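You operate a simulated robot arm through the tools that you are given. There is no shell and no other tool. Be economical: measure what you need, move in short steps, check, and stop when the job is done.

Carry out the task below with a simulated robot arm. There is one attempt and no reset: what you move stays moved.

TASK
Stand the brush from the top of the long table beside the braid. It goes on the side that lies toward x -0.1, y +1.0 (a direction in the base frame), with about 3 cm between them.
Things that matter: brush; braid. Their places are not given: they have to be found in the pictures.

It is judged by the outcome, as a careful person would: the job done as asked, and still so three seconds after it is handed in. It fails if anything else is knocked over, pushed out of place, dropped, spilled or broken.

THE ROBOT
A 7-joint arm with a two-finger parallel gripper, fixed in place. Base frame: the origin is at the foot of the arm, x ahead of it, y to its left, z up; the work surface is at about z = 0.798. Lengths are in m, angles in degrees, forces in N, time in s.
With the tool pointing down near the work surface it reaches from about 0.3 to 0.7 m from the base axis. Its first joint turns from -66.0 to 66.0 degrees. Payload 1.57 kg.
Tool frame: the origin (TCP) lies between the finger pads and is the grasp point; the fingertips stand 0.03 m ahead of it; z points along the fingers, y is the line along which they close. The gripper opens to 0.11 m. The fingers are 0.024 m wide and 0.012 m thick; the gripper's body (0.048 by 0.112 m) begins 0.078 m behind the TCP.
Orientation is told as [roll, pitch, yaw] about the base's x, y, z axes, in that order, counted from this pose: with the fingers straight down and closing along the base's y, the tool's x points along the base's -x, its y along +y and its z along -z.

THE INTERFACE
- The arm moves only by the tool play_rows. Its arguments are lists of equal length, an entry for each row: "translation": the shift along the tool's x, y, z in m, a list of three; "angular": the turn, a rotation vector about the tool's x, y, z in degrees, a list of three; "claw": the gripper command, from -1 (fully open) to 1 (shut), values between in proportion. In form: {"translation": [[dx, dy, dz], ...], "angular": [[rx, ry, rz], ...], "claw": [claw, ...]}. A call has 1 to 20 rows; each row shifts and turns the commanded pose from where the row before left it, along the tool's axes as they then stand. A row lasts 0.2 s, in which the tool goes at most 0.05 m and 8.6 degrees; a call with a longer step from one row to the next is refused whole, and so is a gripper value outside its range. A pose out of reach is approached as far as the arm can. The call stops where the force on the tool passes 40 N (or 10 N more than at its start, if that is more) or the arm is blocked; 0.2 s more then pass. The fingers move at their own pace (about 0.108 m/s each) and stop on an object; they squeeze with about 38 N. The grip force told is the motor's: it shows also when the fingers shut on nothing. Time passes only in rows, and 0.2 s behind the last, so rows that do not move let the fingers close. It gives the time, the measured TCP pose, the force on the tool (base axes), the opening and the grip force at its end, in the units of the frame above (readings bear some noise), and new pictures: "views" is both (left out), scene, wrist or none.
- Cameras (640 x 400 px; columns grow to the right, rows downward): "scene" is fixed at [0.1555, -0.3862, 1.3944]; the picture's right is [0.76, -0.65, 0.00], its down [-0.33, -0.39, -0.86] and it looks along [0.56, 0.66, -0.51] (base axes); focal length 315 px, centre (320, 200). "wrist" rides on the gripper at [-0.036, 0, -0.08] in the tool frame; the picture's right is [0.00, -1.00, 0.00], its down [0.97, 0.00, -0.24] and it looks along [0.24, 0.00, 0.97] (tool axes); focal length 218 px, centre (320, 200).
- pixel_to_xyz(camera, pixels): there is no depth. For up to 12 entries [column, row, z] of the newest picture of that camera ("zoom" is the newest enlarged one), the place [x, y] in the base frame at which the ray of that pixel passes the height z, good to about 0.002 m, but the place of the scene camera against the robot may be out by one fixed shift of up to 0.025 m in any direction. No time passes.
- inspect(camera, box): a new picture of the part [left, top, right, bottom] of that camera's present view, enlarged. No time passes.
- job_done(): hands the job in; it is judged then, once.

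Work in short steps. Measure before you move; look again where a grasp or a placing could have gone wrong, and mend it. You have 60 turns and 120 pictures in all, the two below and enlarged ones among them. Open the gripper and draw the arm clear of the work before you hand the job in, unless the task says otherwise; then end with one line.

The tools are called as a command line: name --argument value ..., lists and objects as JSON in quotes. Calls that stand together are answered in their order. play_rows: Moves the arm, as the interface text tells. Its arguments: {"type":"object","properties":{"translation":{"type":"array"},"angular":{"type":"array"},"claw":{"type":"array"},"views":{"type":"string","enum":["both","scene","wrist","none"]}},"required":["translation","angular","claw"]} The other tools are called the same way: pixel_to_xyz (camera, pixels) gives the place at which the rays of pixels pass given heights; inspect (camera, box) takes an enlarged picture of a part of a camera's view; job_done () hands the job in.

At the start:

```text
time: 0.0
tool_pos: [0.4131, 0.1393, 1.0334]
tcp_rot: [0.0, 0.0, -0.1]
wrist_force: [-0.2, 0.4, -0.2]
opening: 0.1098
grip_force: 0.0
```

scene: 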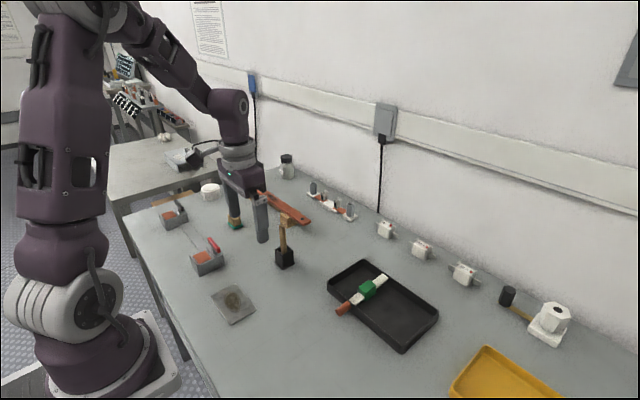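
wrist: 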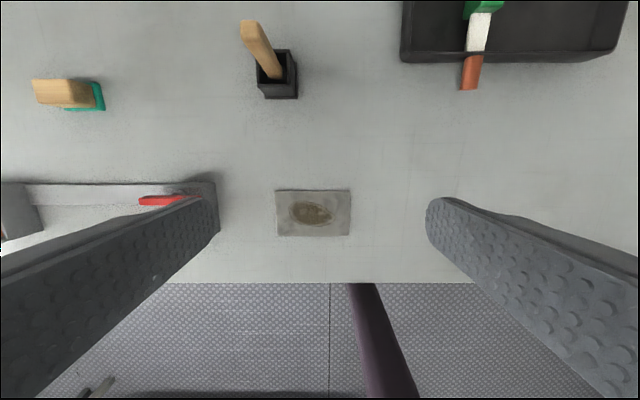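

I enlarge the scene's middle to identify the brush and the braid.

inspect --camera "scene" --box '[140, 140, 380, 290]'

inspect --camera "scene" --box '[320, 200, 600, 375]'

inspect --camera "scene" --box '[80, 40, 320, 190]'

inspect --camera "wrist" --box '[0, 0, 320, 200]'

```text
2.67 times, centred on (260, 215) of scene
```

zoom: 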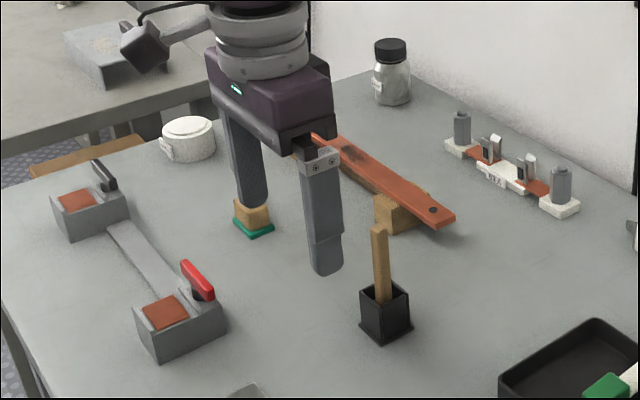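

```text
2.29 times, centred on (460, 288) of scene
```

zoom: 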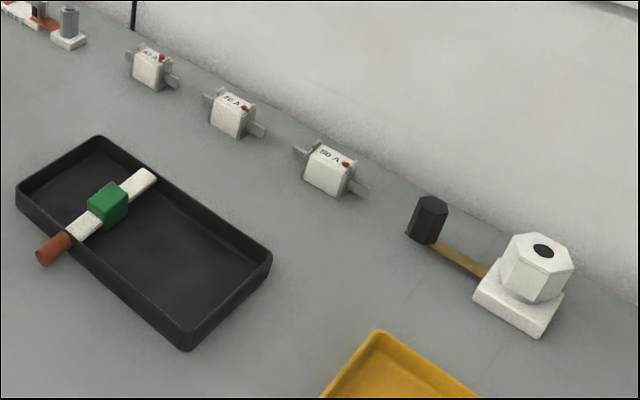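

```text
2.67 times, centred on (200, 115) of scene
```

zoom: 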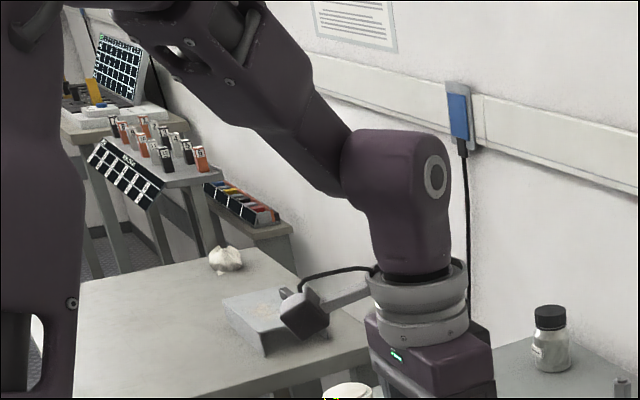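

```text
2.00 times, centred on (160, 100) of wrist
```

zoom: 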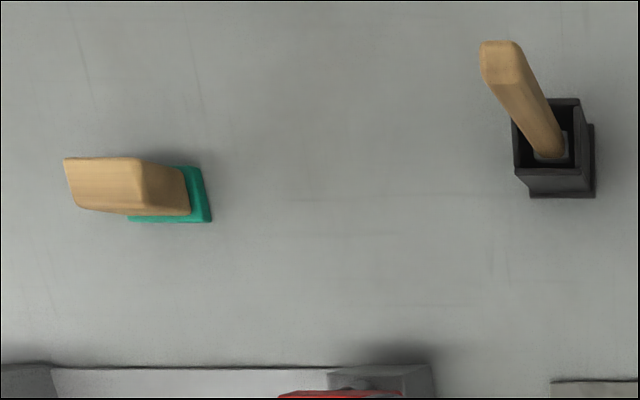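

Candidates are still ambiguous; I zoom further on each.

inspect --camera "scene" --box '[325, 260, 405, 320]'

inspect --camera "scene" --box '[220, 180, 310, 275]'

inspect --camera "scene" --box '[480, 275, 590, 350]'

inspect --camera "scene" --box '[295, 170, 365, 225]'

inspect --camera "scene" --box '[190, 270, 270, 330]'

```text
6.67 times, centred on (365, 290) of scene
```

zoom: 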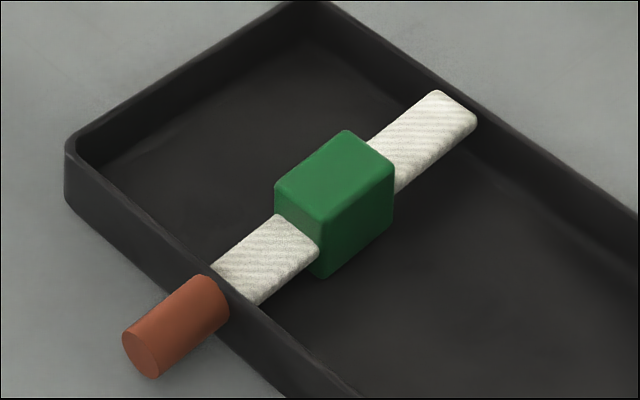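

```text
4.21 times, centred on (265, 228) of scene
```

zoom: 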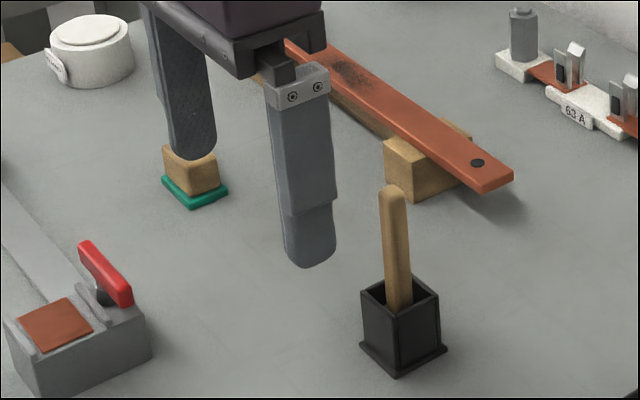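

```text
5.33 times, centred on (535, 312) of scene
```

zoom: 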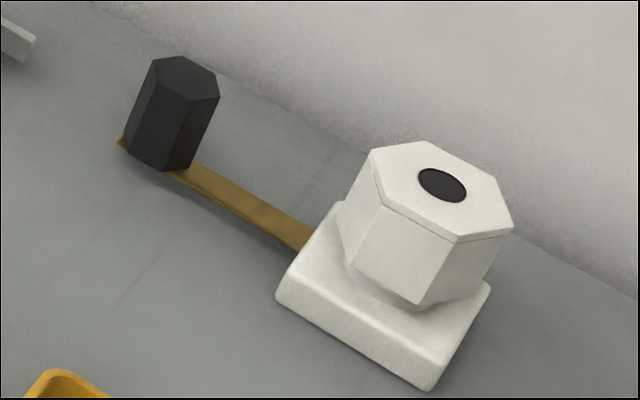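

```text
7.27 times, centred on (330, 198) of scene
```

zoom: 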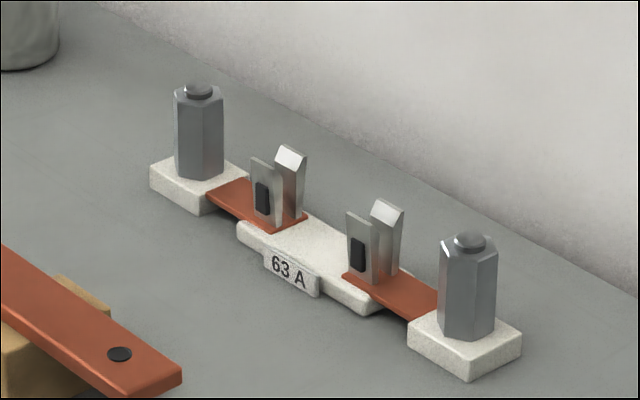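

```text
6.67 times, centred on (230, 300) of scene
```

zoom: 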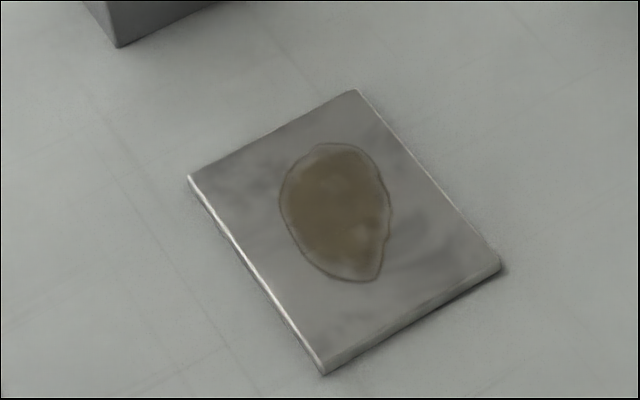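

inspect --camera "wrist" --box '[225, 5, 325, 110]'

inspect --camera "wrist" --box '[20, 60, 120, 120]'

pixel_to_xyz --camera "wrist" --pixels '[[277, 90, 0.8], [85, 105, 0.8], [104, 108, 0.8], [470, 85, 0.82], [312, 212, 0.8], [430, 60, 0.8], [33, 80, 0.84]]'

pixel_to_xyz --camera "scene" --pixels '[[284, 267, 0.8], [236, 228, 0.8], [285, 215, 0.87], [364, 290, 0.83], [343, 309, 0.82], [386, 277, 0.82], [402, 350, 0.8], [438, 315, 0.82], [364, 260, 0.82], [327, 290, 0.82]]'

```text
3.81 times, centred on (275, 58) of wrist
```

zoom: 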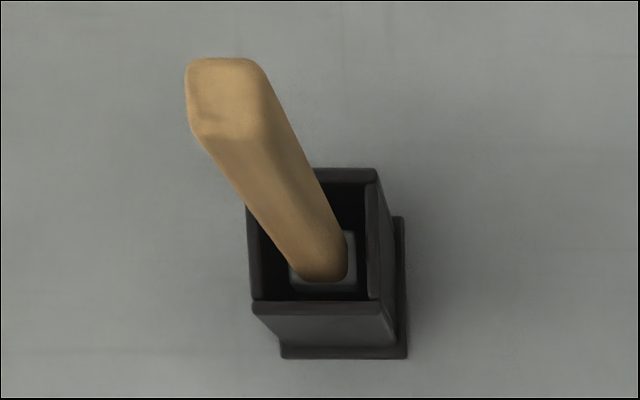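

```text
6.40 times, centred on (70, 90) of wrist
```

zoom: 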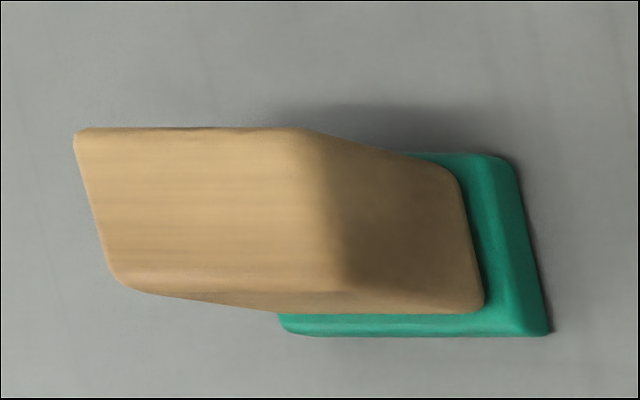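

```text
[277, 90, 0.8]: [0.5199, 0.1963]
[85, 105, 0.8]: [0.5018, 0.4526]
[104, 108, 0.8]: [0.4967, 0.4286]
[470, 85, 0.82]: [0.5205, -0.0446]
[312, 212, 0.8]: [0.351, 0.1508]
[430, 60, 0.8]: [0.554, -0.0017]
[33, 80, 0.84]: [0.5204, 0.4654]
```

```text
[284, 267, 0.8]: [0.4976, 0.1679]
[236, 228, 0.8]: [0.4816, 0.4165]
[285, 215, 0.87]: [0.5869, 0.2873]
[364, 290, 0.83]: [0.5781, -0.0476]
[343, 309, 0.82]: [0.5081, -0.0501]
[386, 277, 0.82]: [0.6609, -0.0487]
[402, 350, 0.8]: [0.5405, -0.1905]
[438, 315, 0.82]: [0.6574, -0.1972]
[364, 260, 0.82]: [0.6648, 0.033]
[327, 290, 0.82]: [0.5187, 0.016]
```

I need closer looks: move the wrist camera over toward the teal/wood item and the strap object.

play_rows --translation '[[-0.015, 0.045, 0], [-0.015, 0.045, 0], [-0.015, 0.045, 0], [-0.015, 0.045, 0], [-0.015, 0.045, 0], [0, 0, 0]]' --angular '[[0, 0, 0], [0, 0, 0], [0, 0, 0], [0, 0, 0], [0, 0, 0], [0, 0, 0]]' --claw '[-1, -1, -1, -1, -1, -1]'

```text
time: 1.4
tool_pos: [0.4866, 0.3631, 1.033]
tcp_rot: [0.0, 0.0, 0.0]
wrist_force: [-0.5, 0.5, 0.3]
opening: 0.1098
grip_force: 0.0
```

scene: 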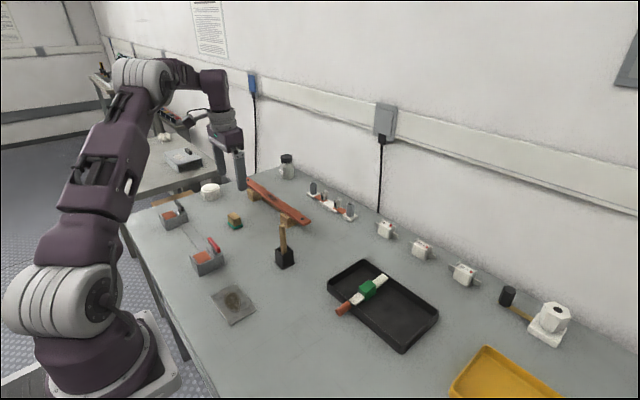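
wrist: 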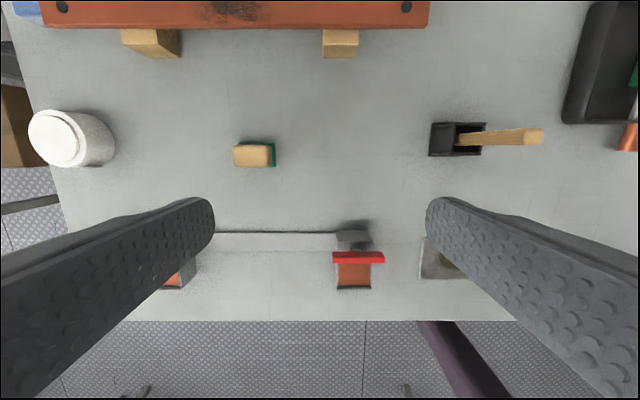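

inspect --camera "wrist" --box '[420, 110, 560, 170]'

inspect --camera "scene" --box '[150, 180, 250, 280]'

inspect --camera "scene" --box '[265, 205, 305, 275]'

inspect --camera "scene" --box '[220, 205, 250, 235]'

```text
4.57 times, centred on (490, 140) of wrist
```

zoom: 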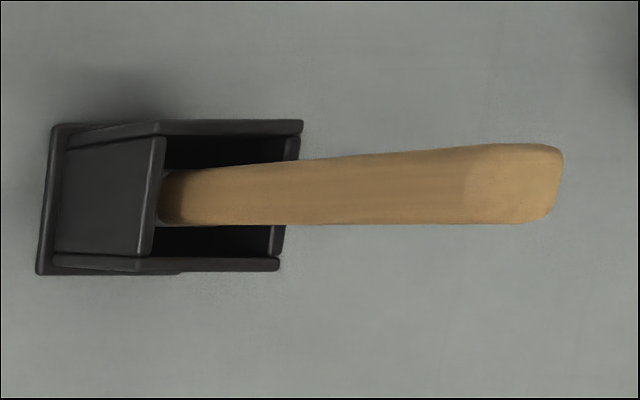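

```text
4.00 times, centred on (200, 230) of scene
```

zoom: 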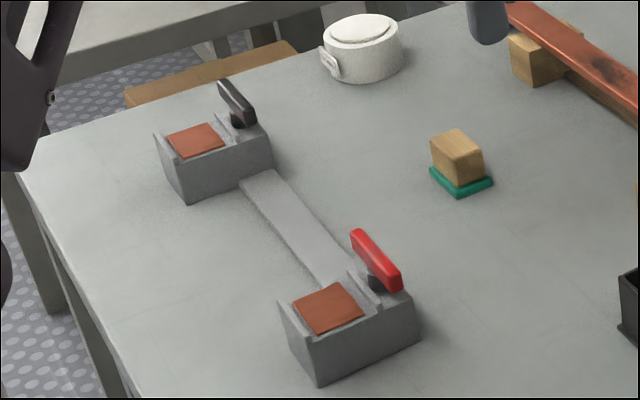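

```text
5.71 times, centred on (285, 240) of scene
```

zoom: 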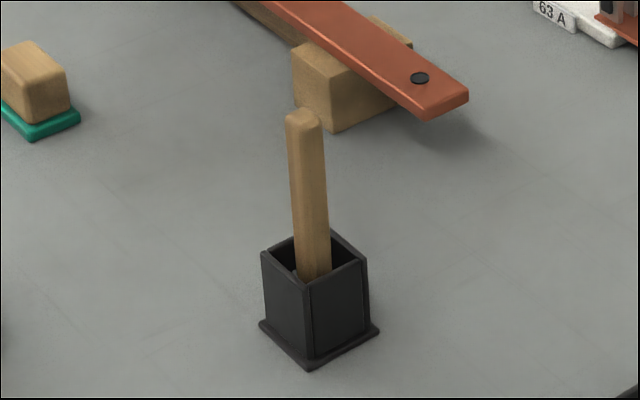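

```text
13.33 times, centred on (235, 220) of scene
```

zoom: 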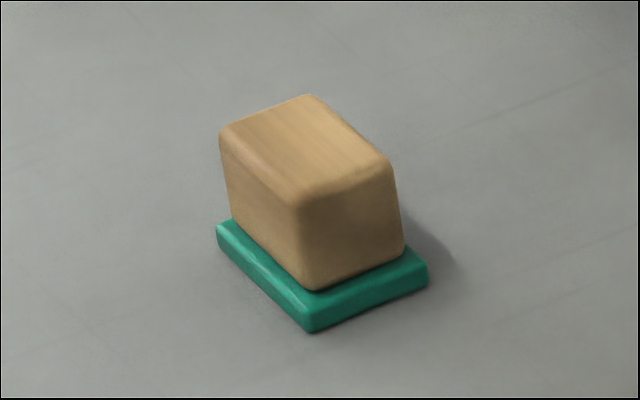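

The scene is ambiguous still, so I survey the right-hand part (tray, yellow tray) with the wrist camera.

play_rows --translation '[[0, -0.045, -0.01], [0, -0.045, -0.01], [0, -0.045, -0.01], [0, -0.045, -0.01], [0, -0.045, -0.01], [0, -0.045, 0], [0, -0.045, 0], [0, -0.045, 0], [0, -0.045, 0], [0, -0.045, 0], [0, -0.045, 0], [0, 0, 0]]' --angular '[[0, 0, 0], [0, 0, 0], [0, 0, 0], [0, 0, 0], [0, 0, 0], [0, 0, 0], [0, 0, 0], [0, 0, 0], [0, 0, 0], [0, 0, 0], [0, 0, 0], [0, 0, 0]]' --claw '[-1, -1, -1, -1, -1, -1, -1, -1, -1, -1, -1, -1]'

```text
time: 4.0
tool_pos: [0.488, -0.1317, 1.0825]
tcp_rot: [0.0, 0.1, 0.0]
wrist_force: [-0.4, -0.4, -0.6]
opening: 0.1099
grip_force: 0.0
```

scene: 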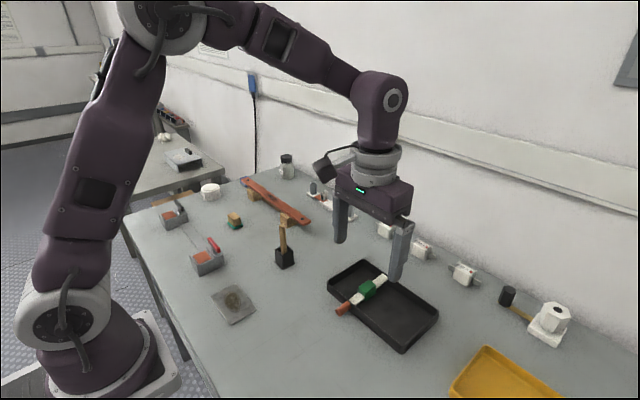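
wrist: 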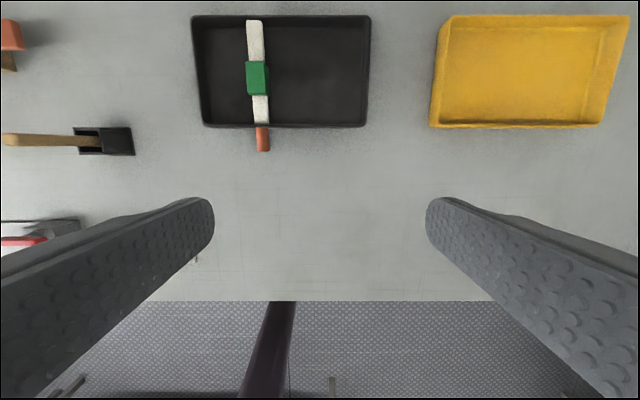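

inspect --camera "scene" --box '[190, 170, 235, 210]'

inspect --camera "wrist" --box '[185, 5, 375, 165]'

inspect --camera "scene" --box '[270, 145, 310, 185]'

pixel_to_xyz --camera "wrist" --pixels '[[192, 18, 0.83], [204, 125, 0.83], [368, 18, 0.83], [366, 125, 0.83], [248, 20, 0.81], [262, 20, 0.81], [256, 126, 0.835], [269, 126, 0.835], [247, 95, 0.82], [268, 150, 0.835], [132, 155, 0.8], [130, 127, 0.8]]'

```text
10.00 times, centred on (212, 190) of scene
```

zoom: 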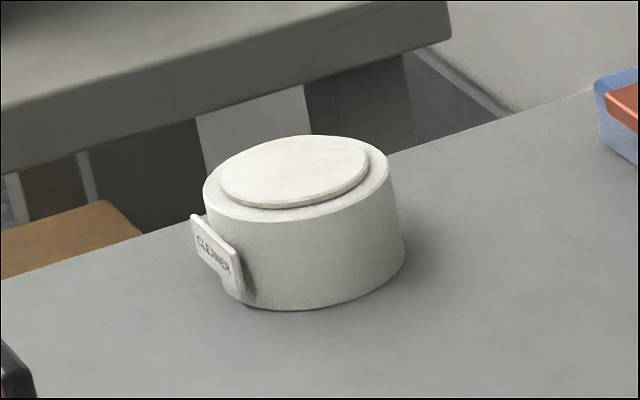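

```text
2.50 times, centred on (280, 85) of wrist
```

zoom: 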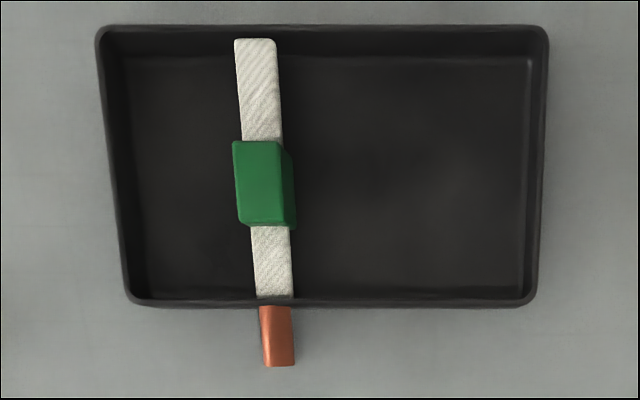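

```text
10.00 times, centred on (290, 165) of scene
```

zoom: 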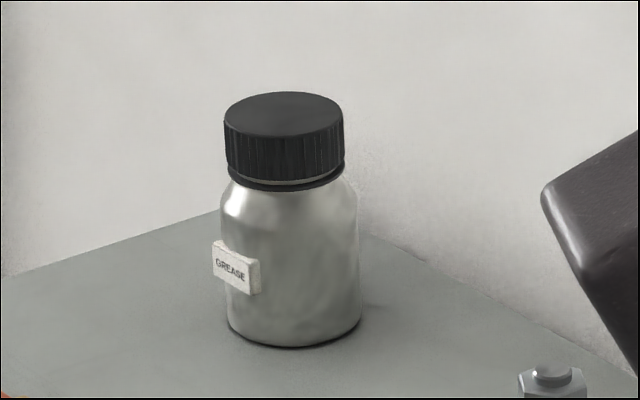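

```text
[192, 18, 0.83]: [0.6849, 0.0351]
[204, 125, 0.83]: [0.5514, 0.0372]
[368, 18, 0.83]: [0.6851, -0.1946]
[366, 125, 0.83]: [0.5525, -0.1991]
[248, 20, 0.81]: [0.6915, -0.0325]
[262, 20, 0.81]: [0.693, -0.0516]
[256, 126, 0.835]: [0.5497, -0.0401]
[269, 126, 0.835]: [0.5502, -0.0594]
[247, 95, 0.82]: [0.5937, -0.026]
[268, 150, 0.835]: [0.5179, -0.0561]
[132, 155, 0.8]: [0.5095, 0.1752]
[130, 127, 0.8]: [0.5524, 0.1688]
```

Labels read CLEANER and GREASE; I still need to see the blue item behind the copper bar and the pot closely, so I go over the pot, then further left.

play_rows --translation '[[0, 0.048, 0], [0, 0.048, 0], [0, 0.048, 0], [0, 0.048, 0], [0, 0.048, 0], [0, 0.048, 0], [0, 0.048, 0], [0, 0.048, 0], [-0.01, 0.048, 0], [-0.03, 0.048, 0], [-0.04, 0.03, 0], [0, 0, 0]]' --angular '[[0, 0, 0], [0, 0, 0], [0, 0, 0], [0, 0, 0], [0, 0, 0], [0, 0, 0], [0, 0, 0], [0, 0, 0], [0, 0, 0], [0, 0, 0], [0, 0, 0], [0, 0, 0]]' --claw '[-1, -1, -1, -1, -1, -1, -1, -1, -1, -1, -1, -1]'

```text
refused: row 10 steps farther than a row can; nothing moved
```

play_rows --translation '[[0, 0.048, 0], [0, 0.048, 0], [0, 0.048, 0], [0, 0.048, 0], [0, 0.048, 0], [0, 0.048, 0], [0, 0.048, 0], [0, 0.048, 0], [-0.01, 0.048, 0], [-0.03, 0.038, 0], [-0.04, 0.03, 0], [0, 0, 0]]' --angular '[[0, 0, 0], [0, 0, 0], [0, 0, 0], [0, 0, 0], [0, 0, 0], [0, 0, 0], [0, 0, 0], [0, 0, 0], [0, 0, 0], [0, 0, 0], [0, 0, 0], [0, 0, 0]]' --claw '[-1, -1, -1, -1, -1, -1, -1, -1, -1, -1, -1, -1]'

```text
time: 6.6
tool_pos: [0.543, 0.3423, 1.0761]
tcp_rot: [-0.1, 0.0, 0.1]
wrist_force: [-0.3, 0.3, -0.9]
opening: 0.1099
grip_force: 0.1
out of reach, approached as far as the arm can: row 11
```

scene: 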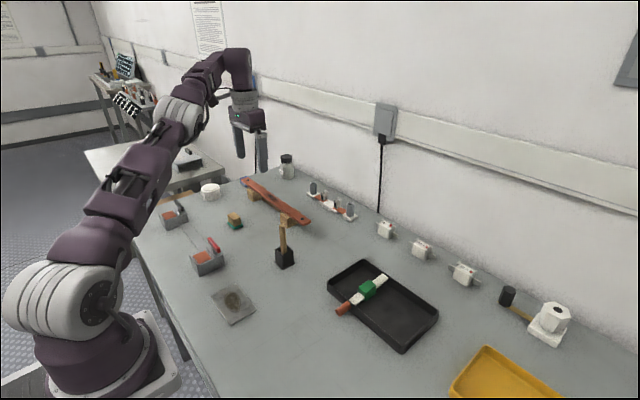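
wrist: 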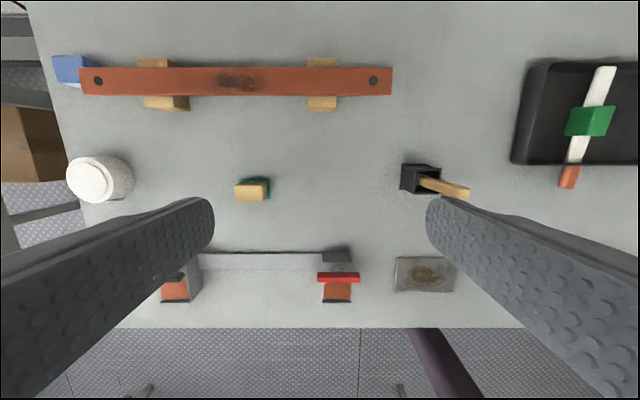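

The handle in the black pot tops out near z≈0.92; I move over it for a close look inside.

play_rows --translation '[[0, -0.04, 0.01], [0, -0.04, 0.015], [0, -0.04, 0.015], [0, -0.03, 0.015], [0, 0, 0]]' --angular '[[0, 0, 0], [0, 0, 0], [0, 0, 0], [0, 0, 0], [0, 0, 0]]' --claw '[-1, -1, -1, -1, -1]' --views "wrist"

inspect --camera "wrist" --box '[260, 100, 420, 200]'

```text
time: 7.8
tool_pos: [0.5443, 0.1916, 1.0236]
tcp_rot: [0.0, 0.0, 0.0]
wrist_force: [0.0, 0.4, 0.6]
opening: 0.1099
grip_force: 0.1
```

wrist: 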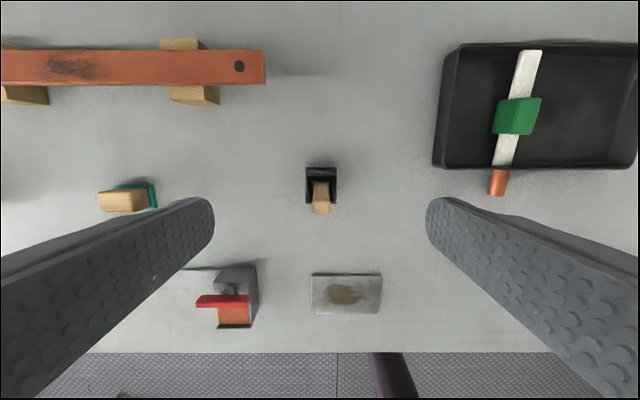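

```text
4.00 times, centred on (340, 150) of wrist
```

zoom: 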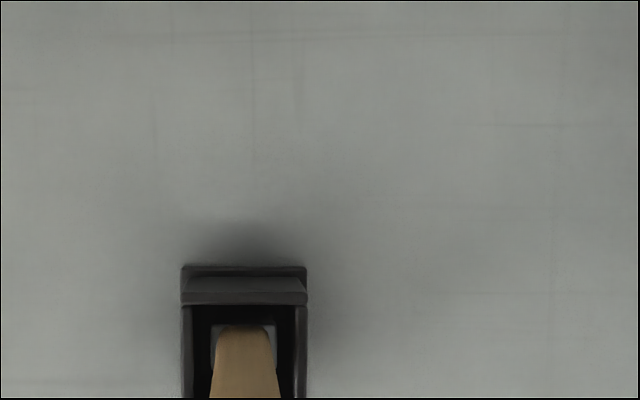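

The handle stands upright in the pot, seemingly a wooden-handled brush; the white twill strip with copper lug in the tray is the braid. I measure both and the handle's height.

pixel_to_xyz --camera "wrist" --pixels '[[312, 214, 0.915], [330, 214, 0.915], [321, 200, 0.915], [321, 168, 0.84], [306, 204, 0.84], [336, 204, 0.84], [321, 168, 0.8], [117, 184, 0.805], [156, 184, 0.805], [157, 208, 0.805]]'

inspect --camera "wrist" --box '[290, 155, 350, 225]'

inspect --camera "wrist" --box '[425, 30, 585, 210]'

```text
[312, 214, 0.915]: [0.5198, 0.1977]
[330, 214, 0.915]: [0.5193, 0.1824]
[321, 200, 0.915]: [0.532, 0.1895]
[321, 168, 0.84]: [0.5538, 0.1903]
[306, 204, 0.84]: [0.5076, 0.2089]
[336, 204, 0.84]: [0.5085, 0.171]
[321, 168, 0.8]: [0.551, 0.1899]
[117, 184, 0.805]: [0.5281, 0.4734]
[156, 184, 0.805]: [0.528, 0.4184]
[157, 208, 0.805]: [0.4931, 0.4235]
```

```text
5.71 times, centred on (320, 190) of wrist
```

zoom: 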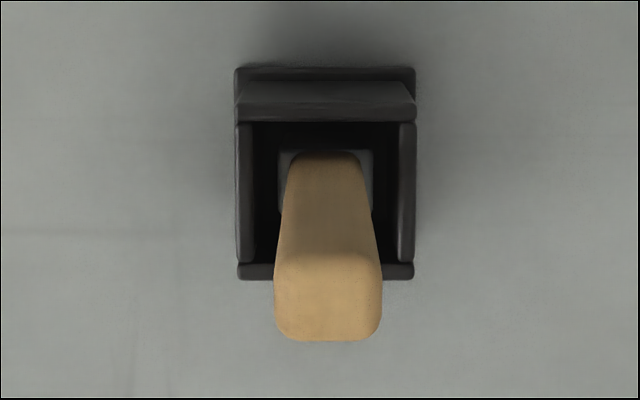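

```text
2.22 times, centred on (505, 120) of wrist
```

zoom: 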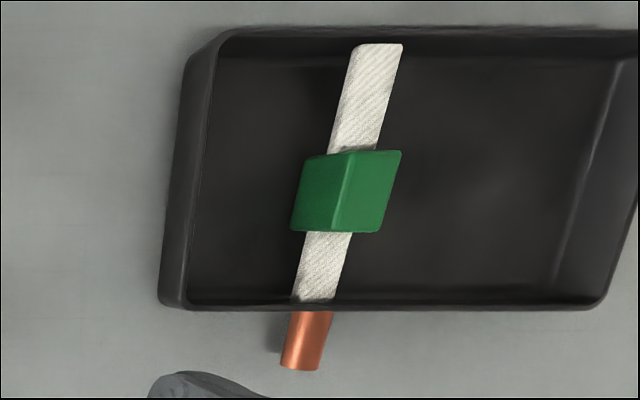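

Handle top ≈ (0.526, 0.190), about 1.6 cm thick. I descend with the fingers straddling it along y, fingertips staying above the pot rim.

play_rows --translation '[[0.018, -0.002, 0.0], [0, 0, 0.04], [0, 0, 0.04], [0, 0, 0.04], [0, 0, 0.012], [0, 0, 0]]' --angular '[[0, 0, 0], [0, 0, 0], [0, 0, 0], [0, 0, 0], [0, 0, 0], [0, 0, 0]]' --claw '[-1, -1, -1, -1, -1, -1]'

inspect --camera "scene" --box '[245, 180, 325, 275]'

```text
time: 9.2
tool_pos: [0.5251, 0.1904, 0.8919]
tcp_rot: [0.0, 0.0, 0.0]
wrist_force: [0.4, 0.4, 0.4]
opening: 0.11
grip_force: 0.0
```

scene: 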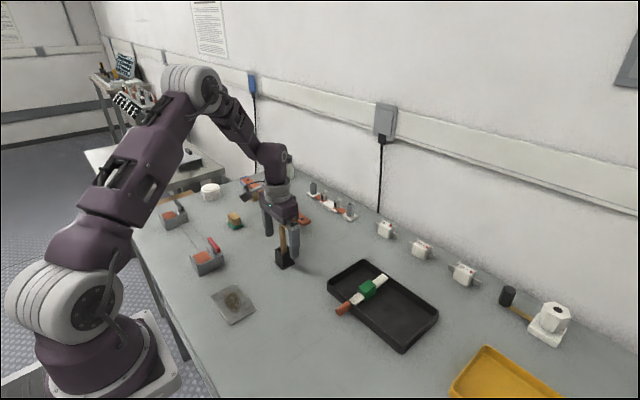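
wrist: 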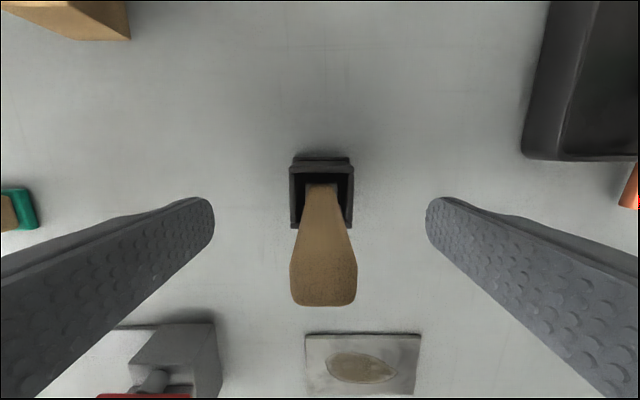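

```text
4.21 times, centred on (285, 228) of scene
```

zoom: 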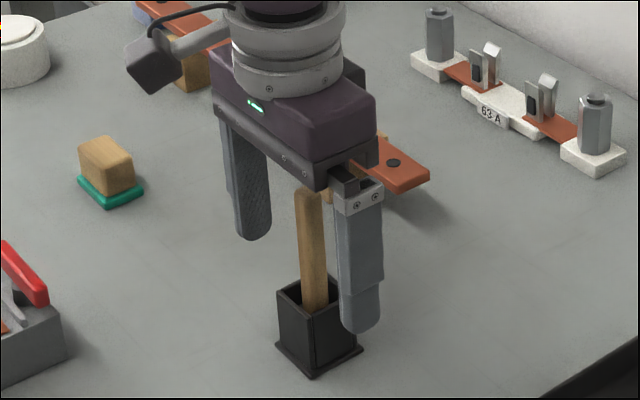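

Handle is centred between the fingers (column ≈323), top about z 0.93. I close and lift a little to see whether the pot comes along.

play_rows --translation '[[0, 0, 0], [0, 0, 0], [0, 0, 0], [0, 0, 0], [0, 0, -0.01], [0, 0, -0.01], [0, 0, 0]]' --angular '[[0, 0, 0], [0, 0, 0], [0, 0, 0], [0, 0, 0], [0, 0, 0], [0, 0, 0], [0, 0, 0]]' --claw '[1, 1, 1, 1, 1, 1, 1]'

inspect --camera "scene" --box '[245, 180, 325, 275]'

```text
time: 10.8
tool_pos: [0.5249, 0.1909, 0.9127]
tcp_rot: [0.0, -0.1, 0.0]
wrist_force: [-0.2, 0.0, -0.3]
opening: 0.0153
grip_force: 31.0
```

scene: 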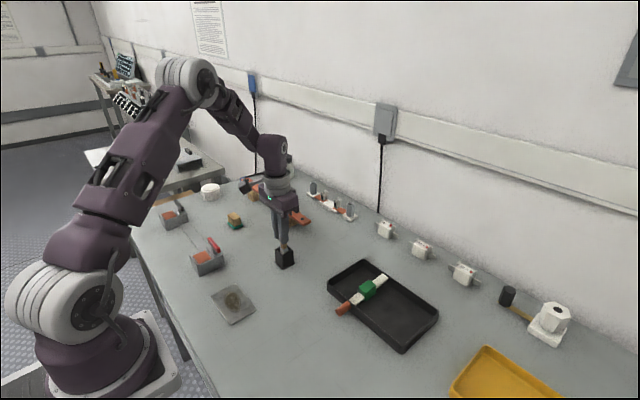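
wrist: 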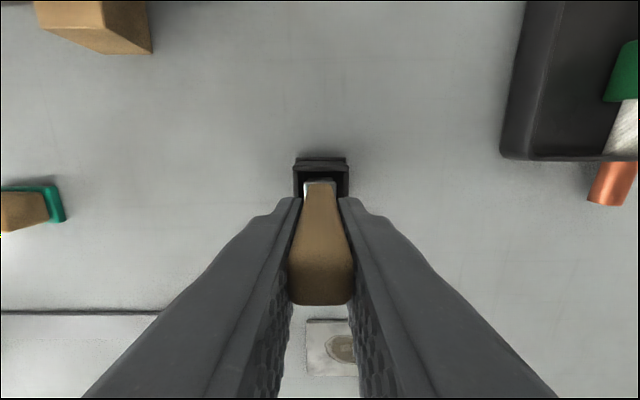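

```text
4.21 times, centred on (285, 228) of scene
```

zoom: 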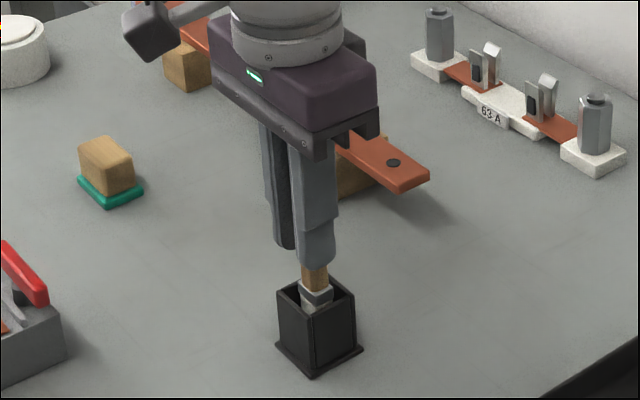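

The pot stays and a metal ferrule shows: it is the brush. I lift straight out.

play_rows --translation '[[0, 0, -0.02], [0, 0, -0.03], [0, 0, -0.03], [0, 0, -0.03], [0, 0, 0]]' --angular '[[0, 0, 0], [0, 0, 0], [0, 0, 0], [0, 0, 0], [0, 0, 0]]' --claw '[1, 1, 1, 1, 1]'

inspect --camera "scene" --box '[245, 170, 335, 275]'

inspect --camera "wrist" --box '[270, 130, 370, 210]'

```text
time: 12.0
tool_pos: [0.5277, 0.1883, 1.024]
tcp_rot: [0.0, 0.0, -0.1]
wrist_force: [-0.2, 0.5, 0.2]
opening: 0.0152
grip_force: 31.1
```

scene: 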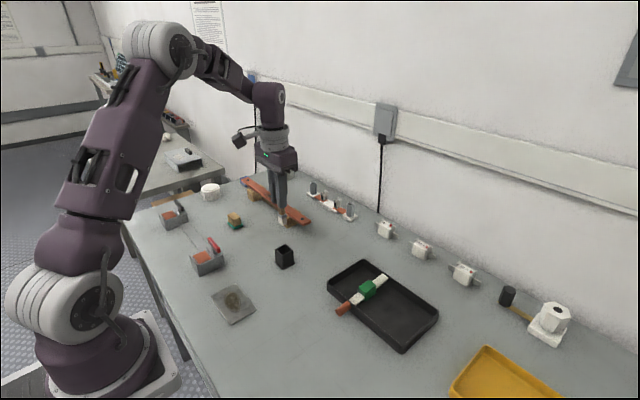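
wrist: 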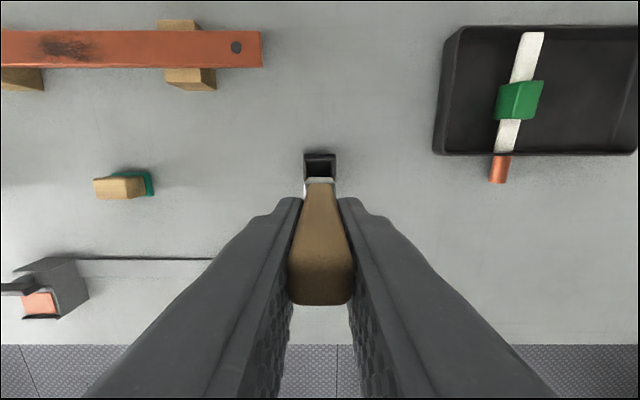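

```text
3.81 times, centred on (290, 222) of scene
```

zoom: 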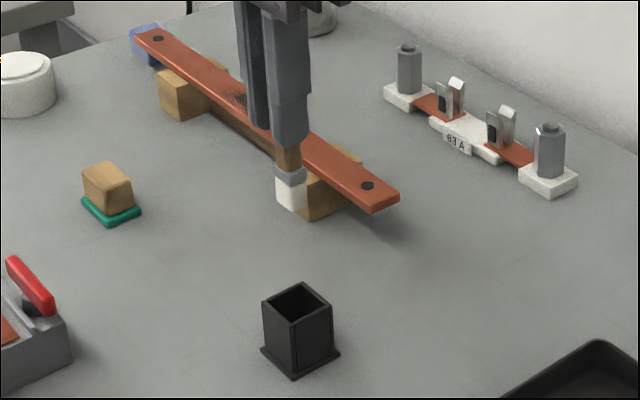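

```text
5.00 times, centred on (320, 170) of wrist
```

zoom: 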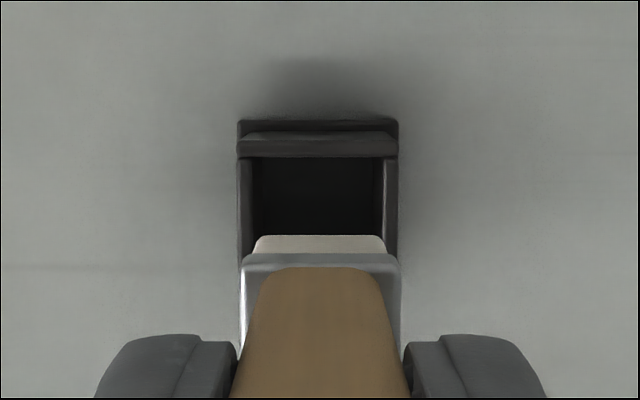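

The brush has a flat white bristle block (~2.2 cm square). Triangulating: green braid block left face y≈-0.031, x 0.593–0.633; tray inner wall y≈0.037. I carry the brush above target (0.604, 0.010).

play_rows --translation '[[-0.015, -0.036, 0], [-0.015, -0.036, 0], [-0.015, -0.036, 0], [-0.015, -0.036, 0], [-0.016, -0.034, 0], [0, 0, 0], [0, 0, 0.03], [0, 0, 0.03], [0, 0, 0]]' --angular '[[0, 0, 0], [0, 0, 0], [0, 0, 0], [0, 0, 0], [0, 0, 0], [0, 0, 0], [0, 0, 0], [0, 0, 0], [0, 0, 0]]' --claw '[1, 1, 1, 1, 1, 1, 1, 1, 1]'

inspect --camera "scene" --box '[310, 190, 430, 320]'

inspect --camera "wrist" --box '[220, 60, 460, 220]'

```text
time: 14.0
tool_pos: [0.6039, 0.0144, 0.961]
tcp_rot: [0.0, 0.0, 0.0]
wrist_force: [0.3, -0.1, 0.7]
opening: 0.0155
grip_force: 31.7
```

scene: 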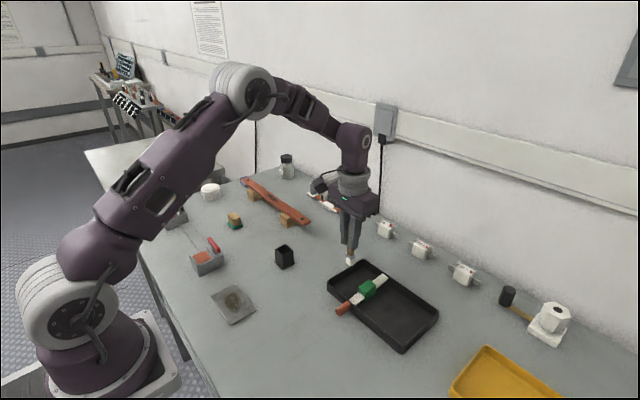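
wrist: 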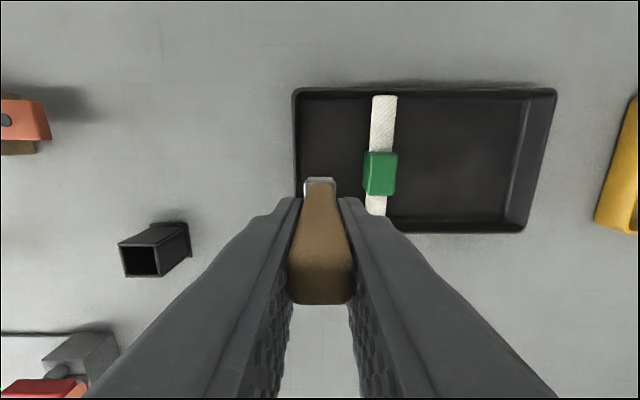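

```text
3.08 times, centred on (370, 255) of scene
```

zoom: 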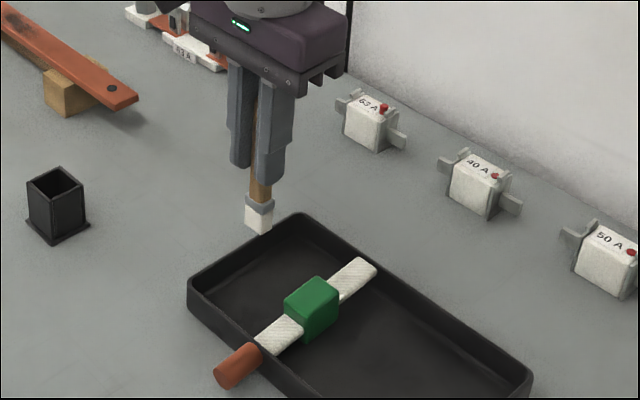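

```text
2.50 times, centred on (340, 140) of wrist
```

zoom: 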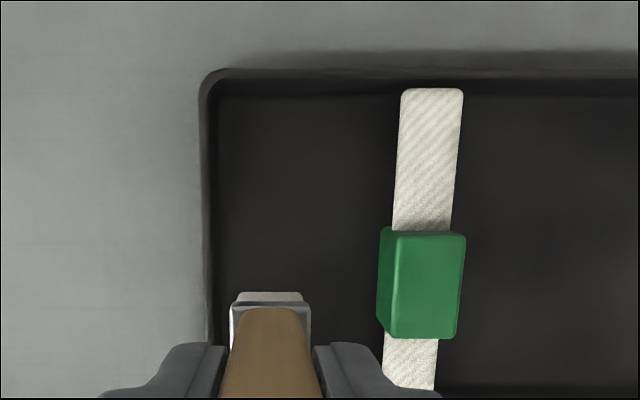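

I verify braid and wall positions from this wrist view.

pixel_to_xyz --camera "wrist" --pixels '[[363, 190, 0.808], [370, 191, 0.837], [372, 152, 0.837], [396, 194, 0.837], [371, 97, 0.82], [299, 150, 0.82], [302, 150, 0.803], [297, 190, 0.82], [372, 230, 0.82]]'

```text
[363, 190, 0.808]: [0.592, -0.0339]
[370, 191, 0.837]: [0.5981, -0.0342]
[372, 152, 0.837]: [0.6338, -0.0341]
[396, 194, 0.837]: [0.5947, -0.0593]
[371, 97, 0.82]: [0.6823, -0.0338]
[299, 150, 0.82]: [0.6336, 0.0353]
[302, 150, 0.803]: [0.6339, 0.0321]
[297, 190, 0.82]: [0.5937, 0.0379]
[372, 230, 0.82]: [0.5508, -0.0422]
```

Braid's side is at y≈-0.034, wall ≈0.033, so brush centre should be y≈0.008. I shift -0.005 and descend to just above the floor.

play_rows --translation '[[0, -0.005, 0], [0, 0, 0.03], [0, 0, 0.025], [0, 0, 0], [0, 0, 0]]' --angular '[[0, 0, 0], [0, 0, 0], [0, 0, 0], [0, 0, 0], [0, 0, 0]]' --claw '[1, 1, 1, 1, 1]'

inspect --camera "scene" --box '[320, 230, 410, 320]'

```text
time: 15.2
tool_pos: [0.6013, 0.0089, 0.9071]
tcp_rot: [0.0, 0.1, 0.0]
wrist_force: [0.9, 0.5, -0.4]
opening: 0.0156
grip_force: 30.4
```

scene: 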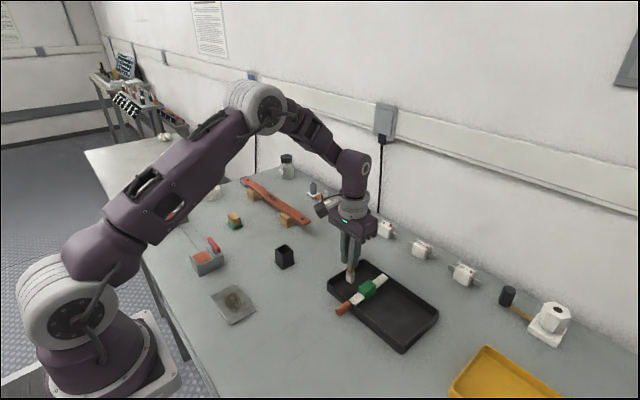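
wrist: 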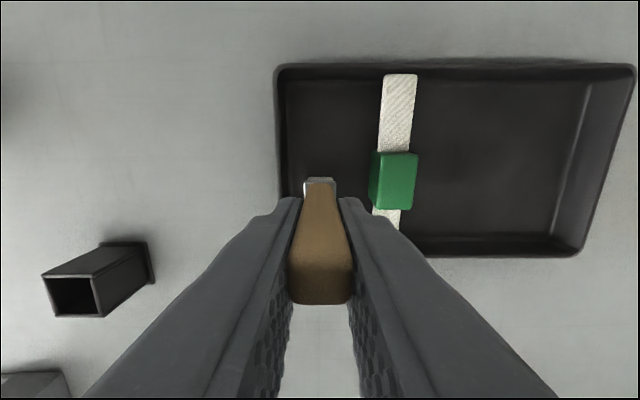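

```text
4.44 times, centred on (365, 275) of scene
```

zoom: 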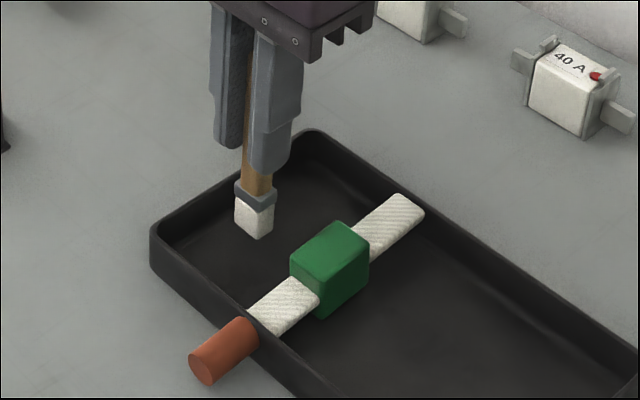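

Brush hovers left of the braid, well placed. I lower in small steps, watching the force.

play_rows --translation '[[0, 0, 0.004], [0, 0, 0.004], [0, 0, 0.003], [0, 0, 0.002], [0, 0, 0]]' --angular '[[0, 0, 0], [0, 0, 0], [0, 0, 0], [0, 0, 0], [0, 0, 0]]' --claw '[1, 1, 1, 1, 1]' --views "none"

inspect --camera "scene" --box '[320, 230, 410, 320]'

```text
time: 16.4
tool_pos: [0.6018, 0.0085, 0.8945]
tcp_rot: [0.0, 0.0, 0.0]
wrist_force: [-0.1, 0.2, -1.1]
opening: 0.0154
grip_force: 30.4
```

```text
4.44 times, centred on (365, 275) of scene
```

zoom: 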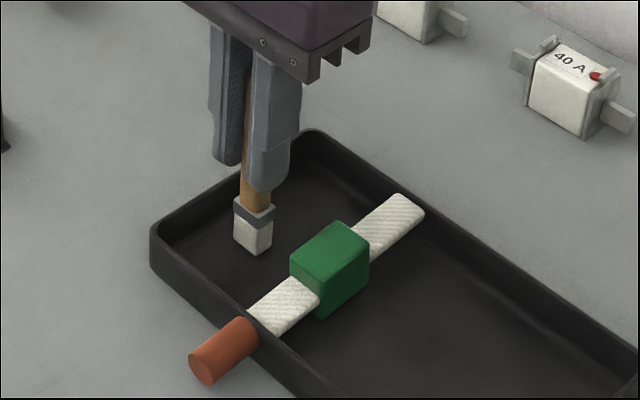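

play_rows --translation '[[0, 0, 0.001], [0, 0, 0.001], [0, 0, 0]]' --angular '[[0, 0, 0], [0, 0, 0], [0, 0, 0]]' --claw '[1, 1, 1]' --views "none"

play_rows --translation '[[0, 0, 0.001], [0, 0, 0]]' --angular '[[0, 0, 0], [0, 0, 0]]' --claw '[1, 1]' --views "none"

```text
time: 17.2
tool_pos: [0.6027, 0.0077, 0.8916]
tcp_rot: [0.1, 0.0, 0.1]
wrist_force: [-1.9, 0.6, 3.9]
opening: 0.0153
grip_force: 30.7
```

```text
time: 17.8
tool_pos: [0.6024, 0.0087, 0.8927]
tcp_rot: [0.0, -0.1, 0.0]
wrist_force: [-4.0, 1.4, 22.4]
opening: 0.0155
grip_force: 30.9
```

Contact (22 N). I ease up 1 mm to relieve the load and check before opening.

play_rows --translation '[[0, 0, -0.001], [0, 0, 0]]' --angular '[[0, 0, 0], [0, 0, 0]]' --claw '[1, 1]'

inspect --camera "scene" --box '[320, 220, 410, 320]'

```text
time: 18.4
tool_pos: [0.6021, 0.0077, 0.8922]
tcp_rot: [0.0, -0.1, 0.0]
wrist_force: [2.2, 0.9, 5.7]
opening: 0.0151
grip_force: 31.2
```

scene: 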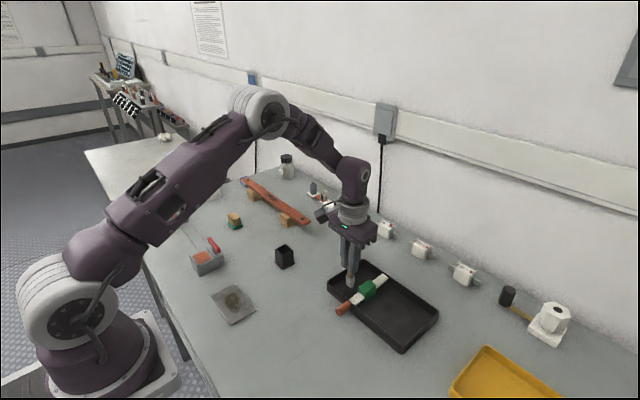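
wrist: 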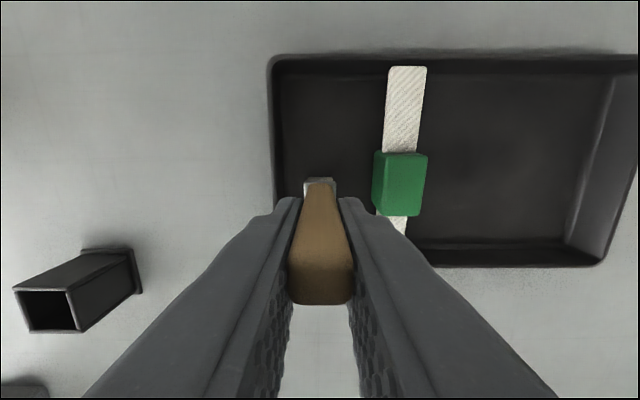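

```text
4.00 times, centred on (365, 270) of scene
```

zoom: 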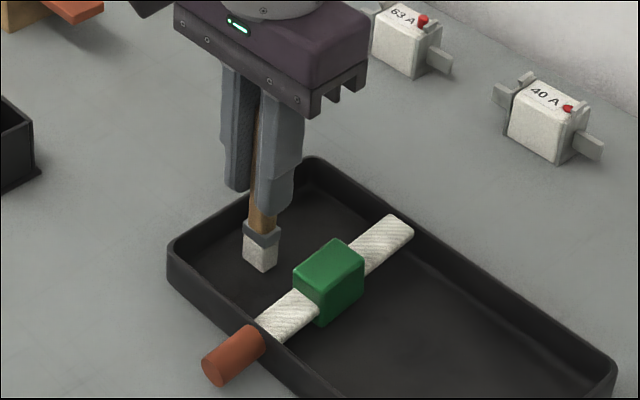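

The brush is upright on the tray floor beside the braid. I open gently.

play_rows --translation '[[0, 0, 0], [0, 0, 0], [0, 0, 0], [0, 0, 0], [0, 0, 0], [0, 0, 0]]' --angular '[[0, 0, 0], [0, 0, 0], [0, 0, 0], [0, 0, 0], [0, 0, 0], [0, 0, 0]]' --claw '[0.72, 0.69, 0.65, 0.55, 0.4, 0.3]'

inspect --camera "scene" --box '[320, 220, 410, 320]'

```text
time: 19.8
tool_pos: [0.6021, 0.0076, 0.8934]
tcp_rot: [-0.1, 0.0, 0.1]
wrist_force: [-0.3, -0.5, 0.6]
opening: 0.0387
grip_force: 0.1
```

scene: 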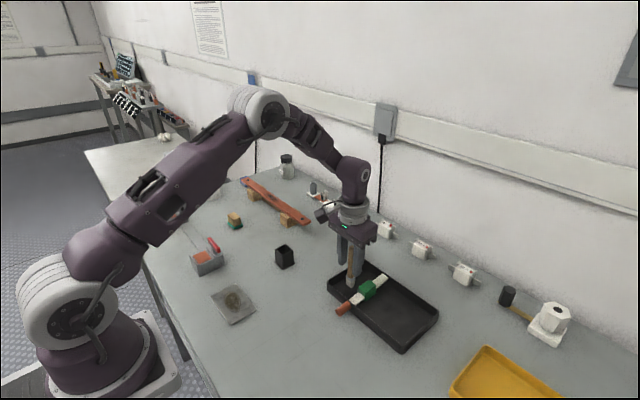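
wrist: 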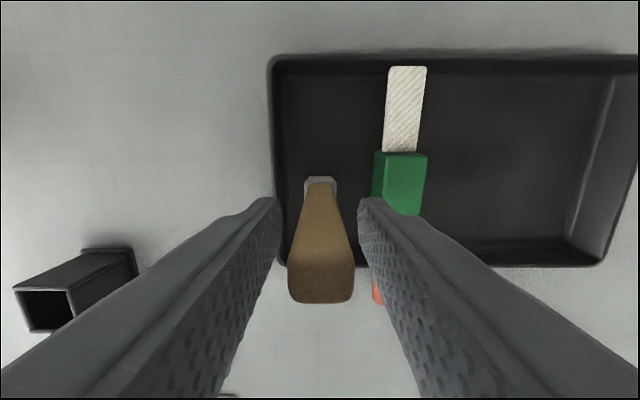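

```text
4.00 times, centred on (365, 270) of scene
```

zoom: 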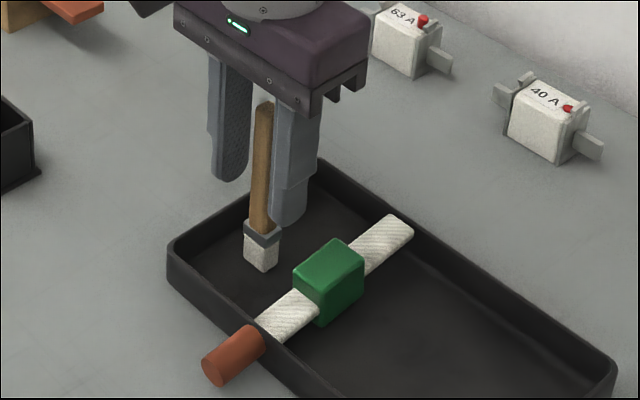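

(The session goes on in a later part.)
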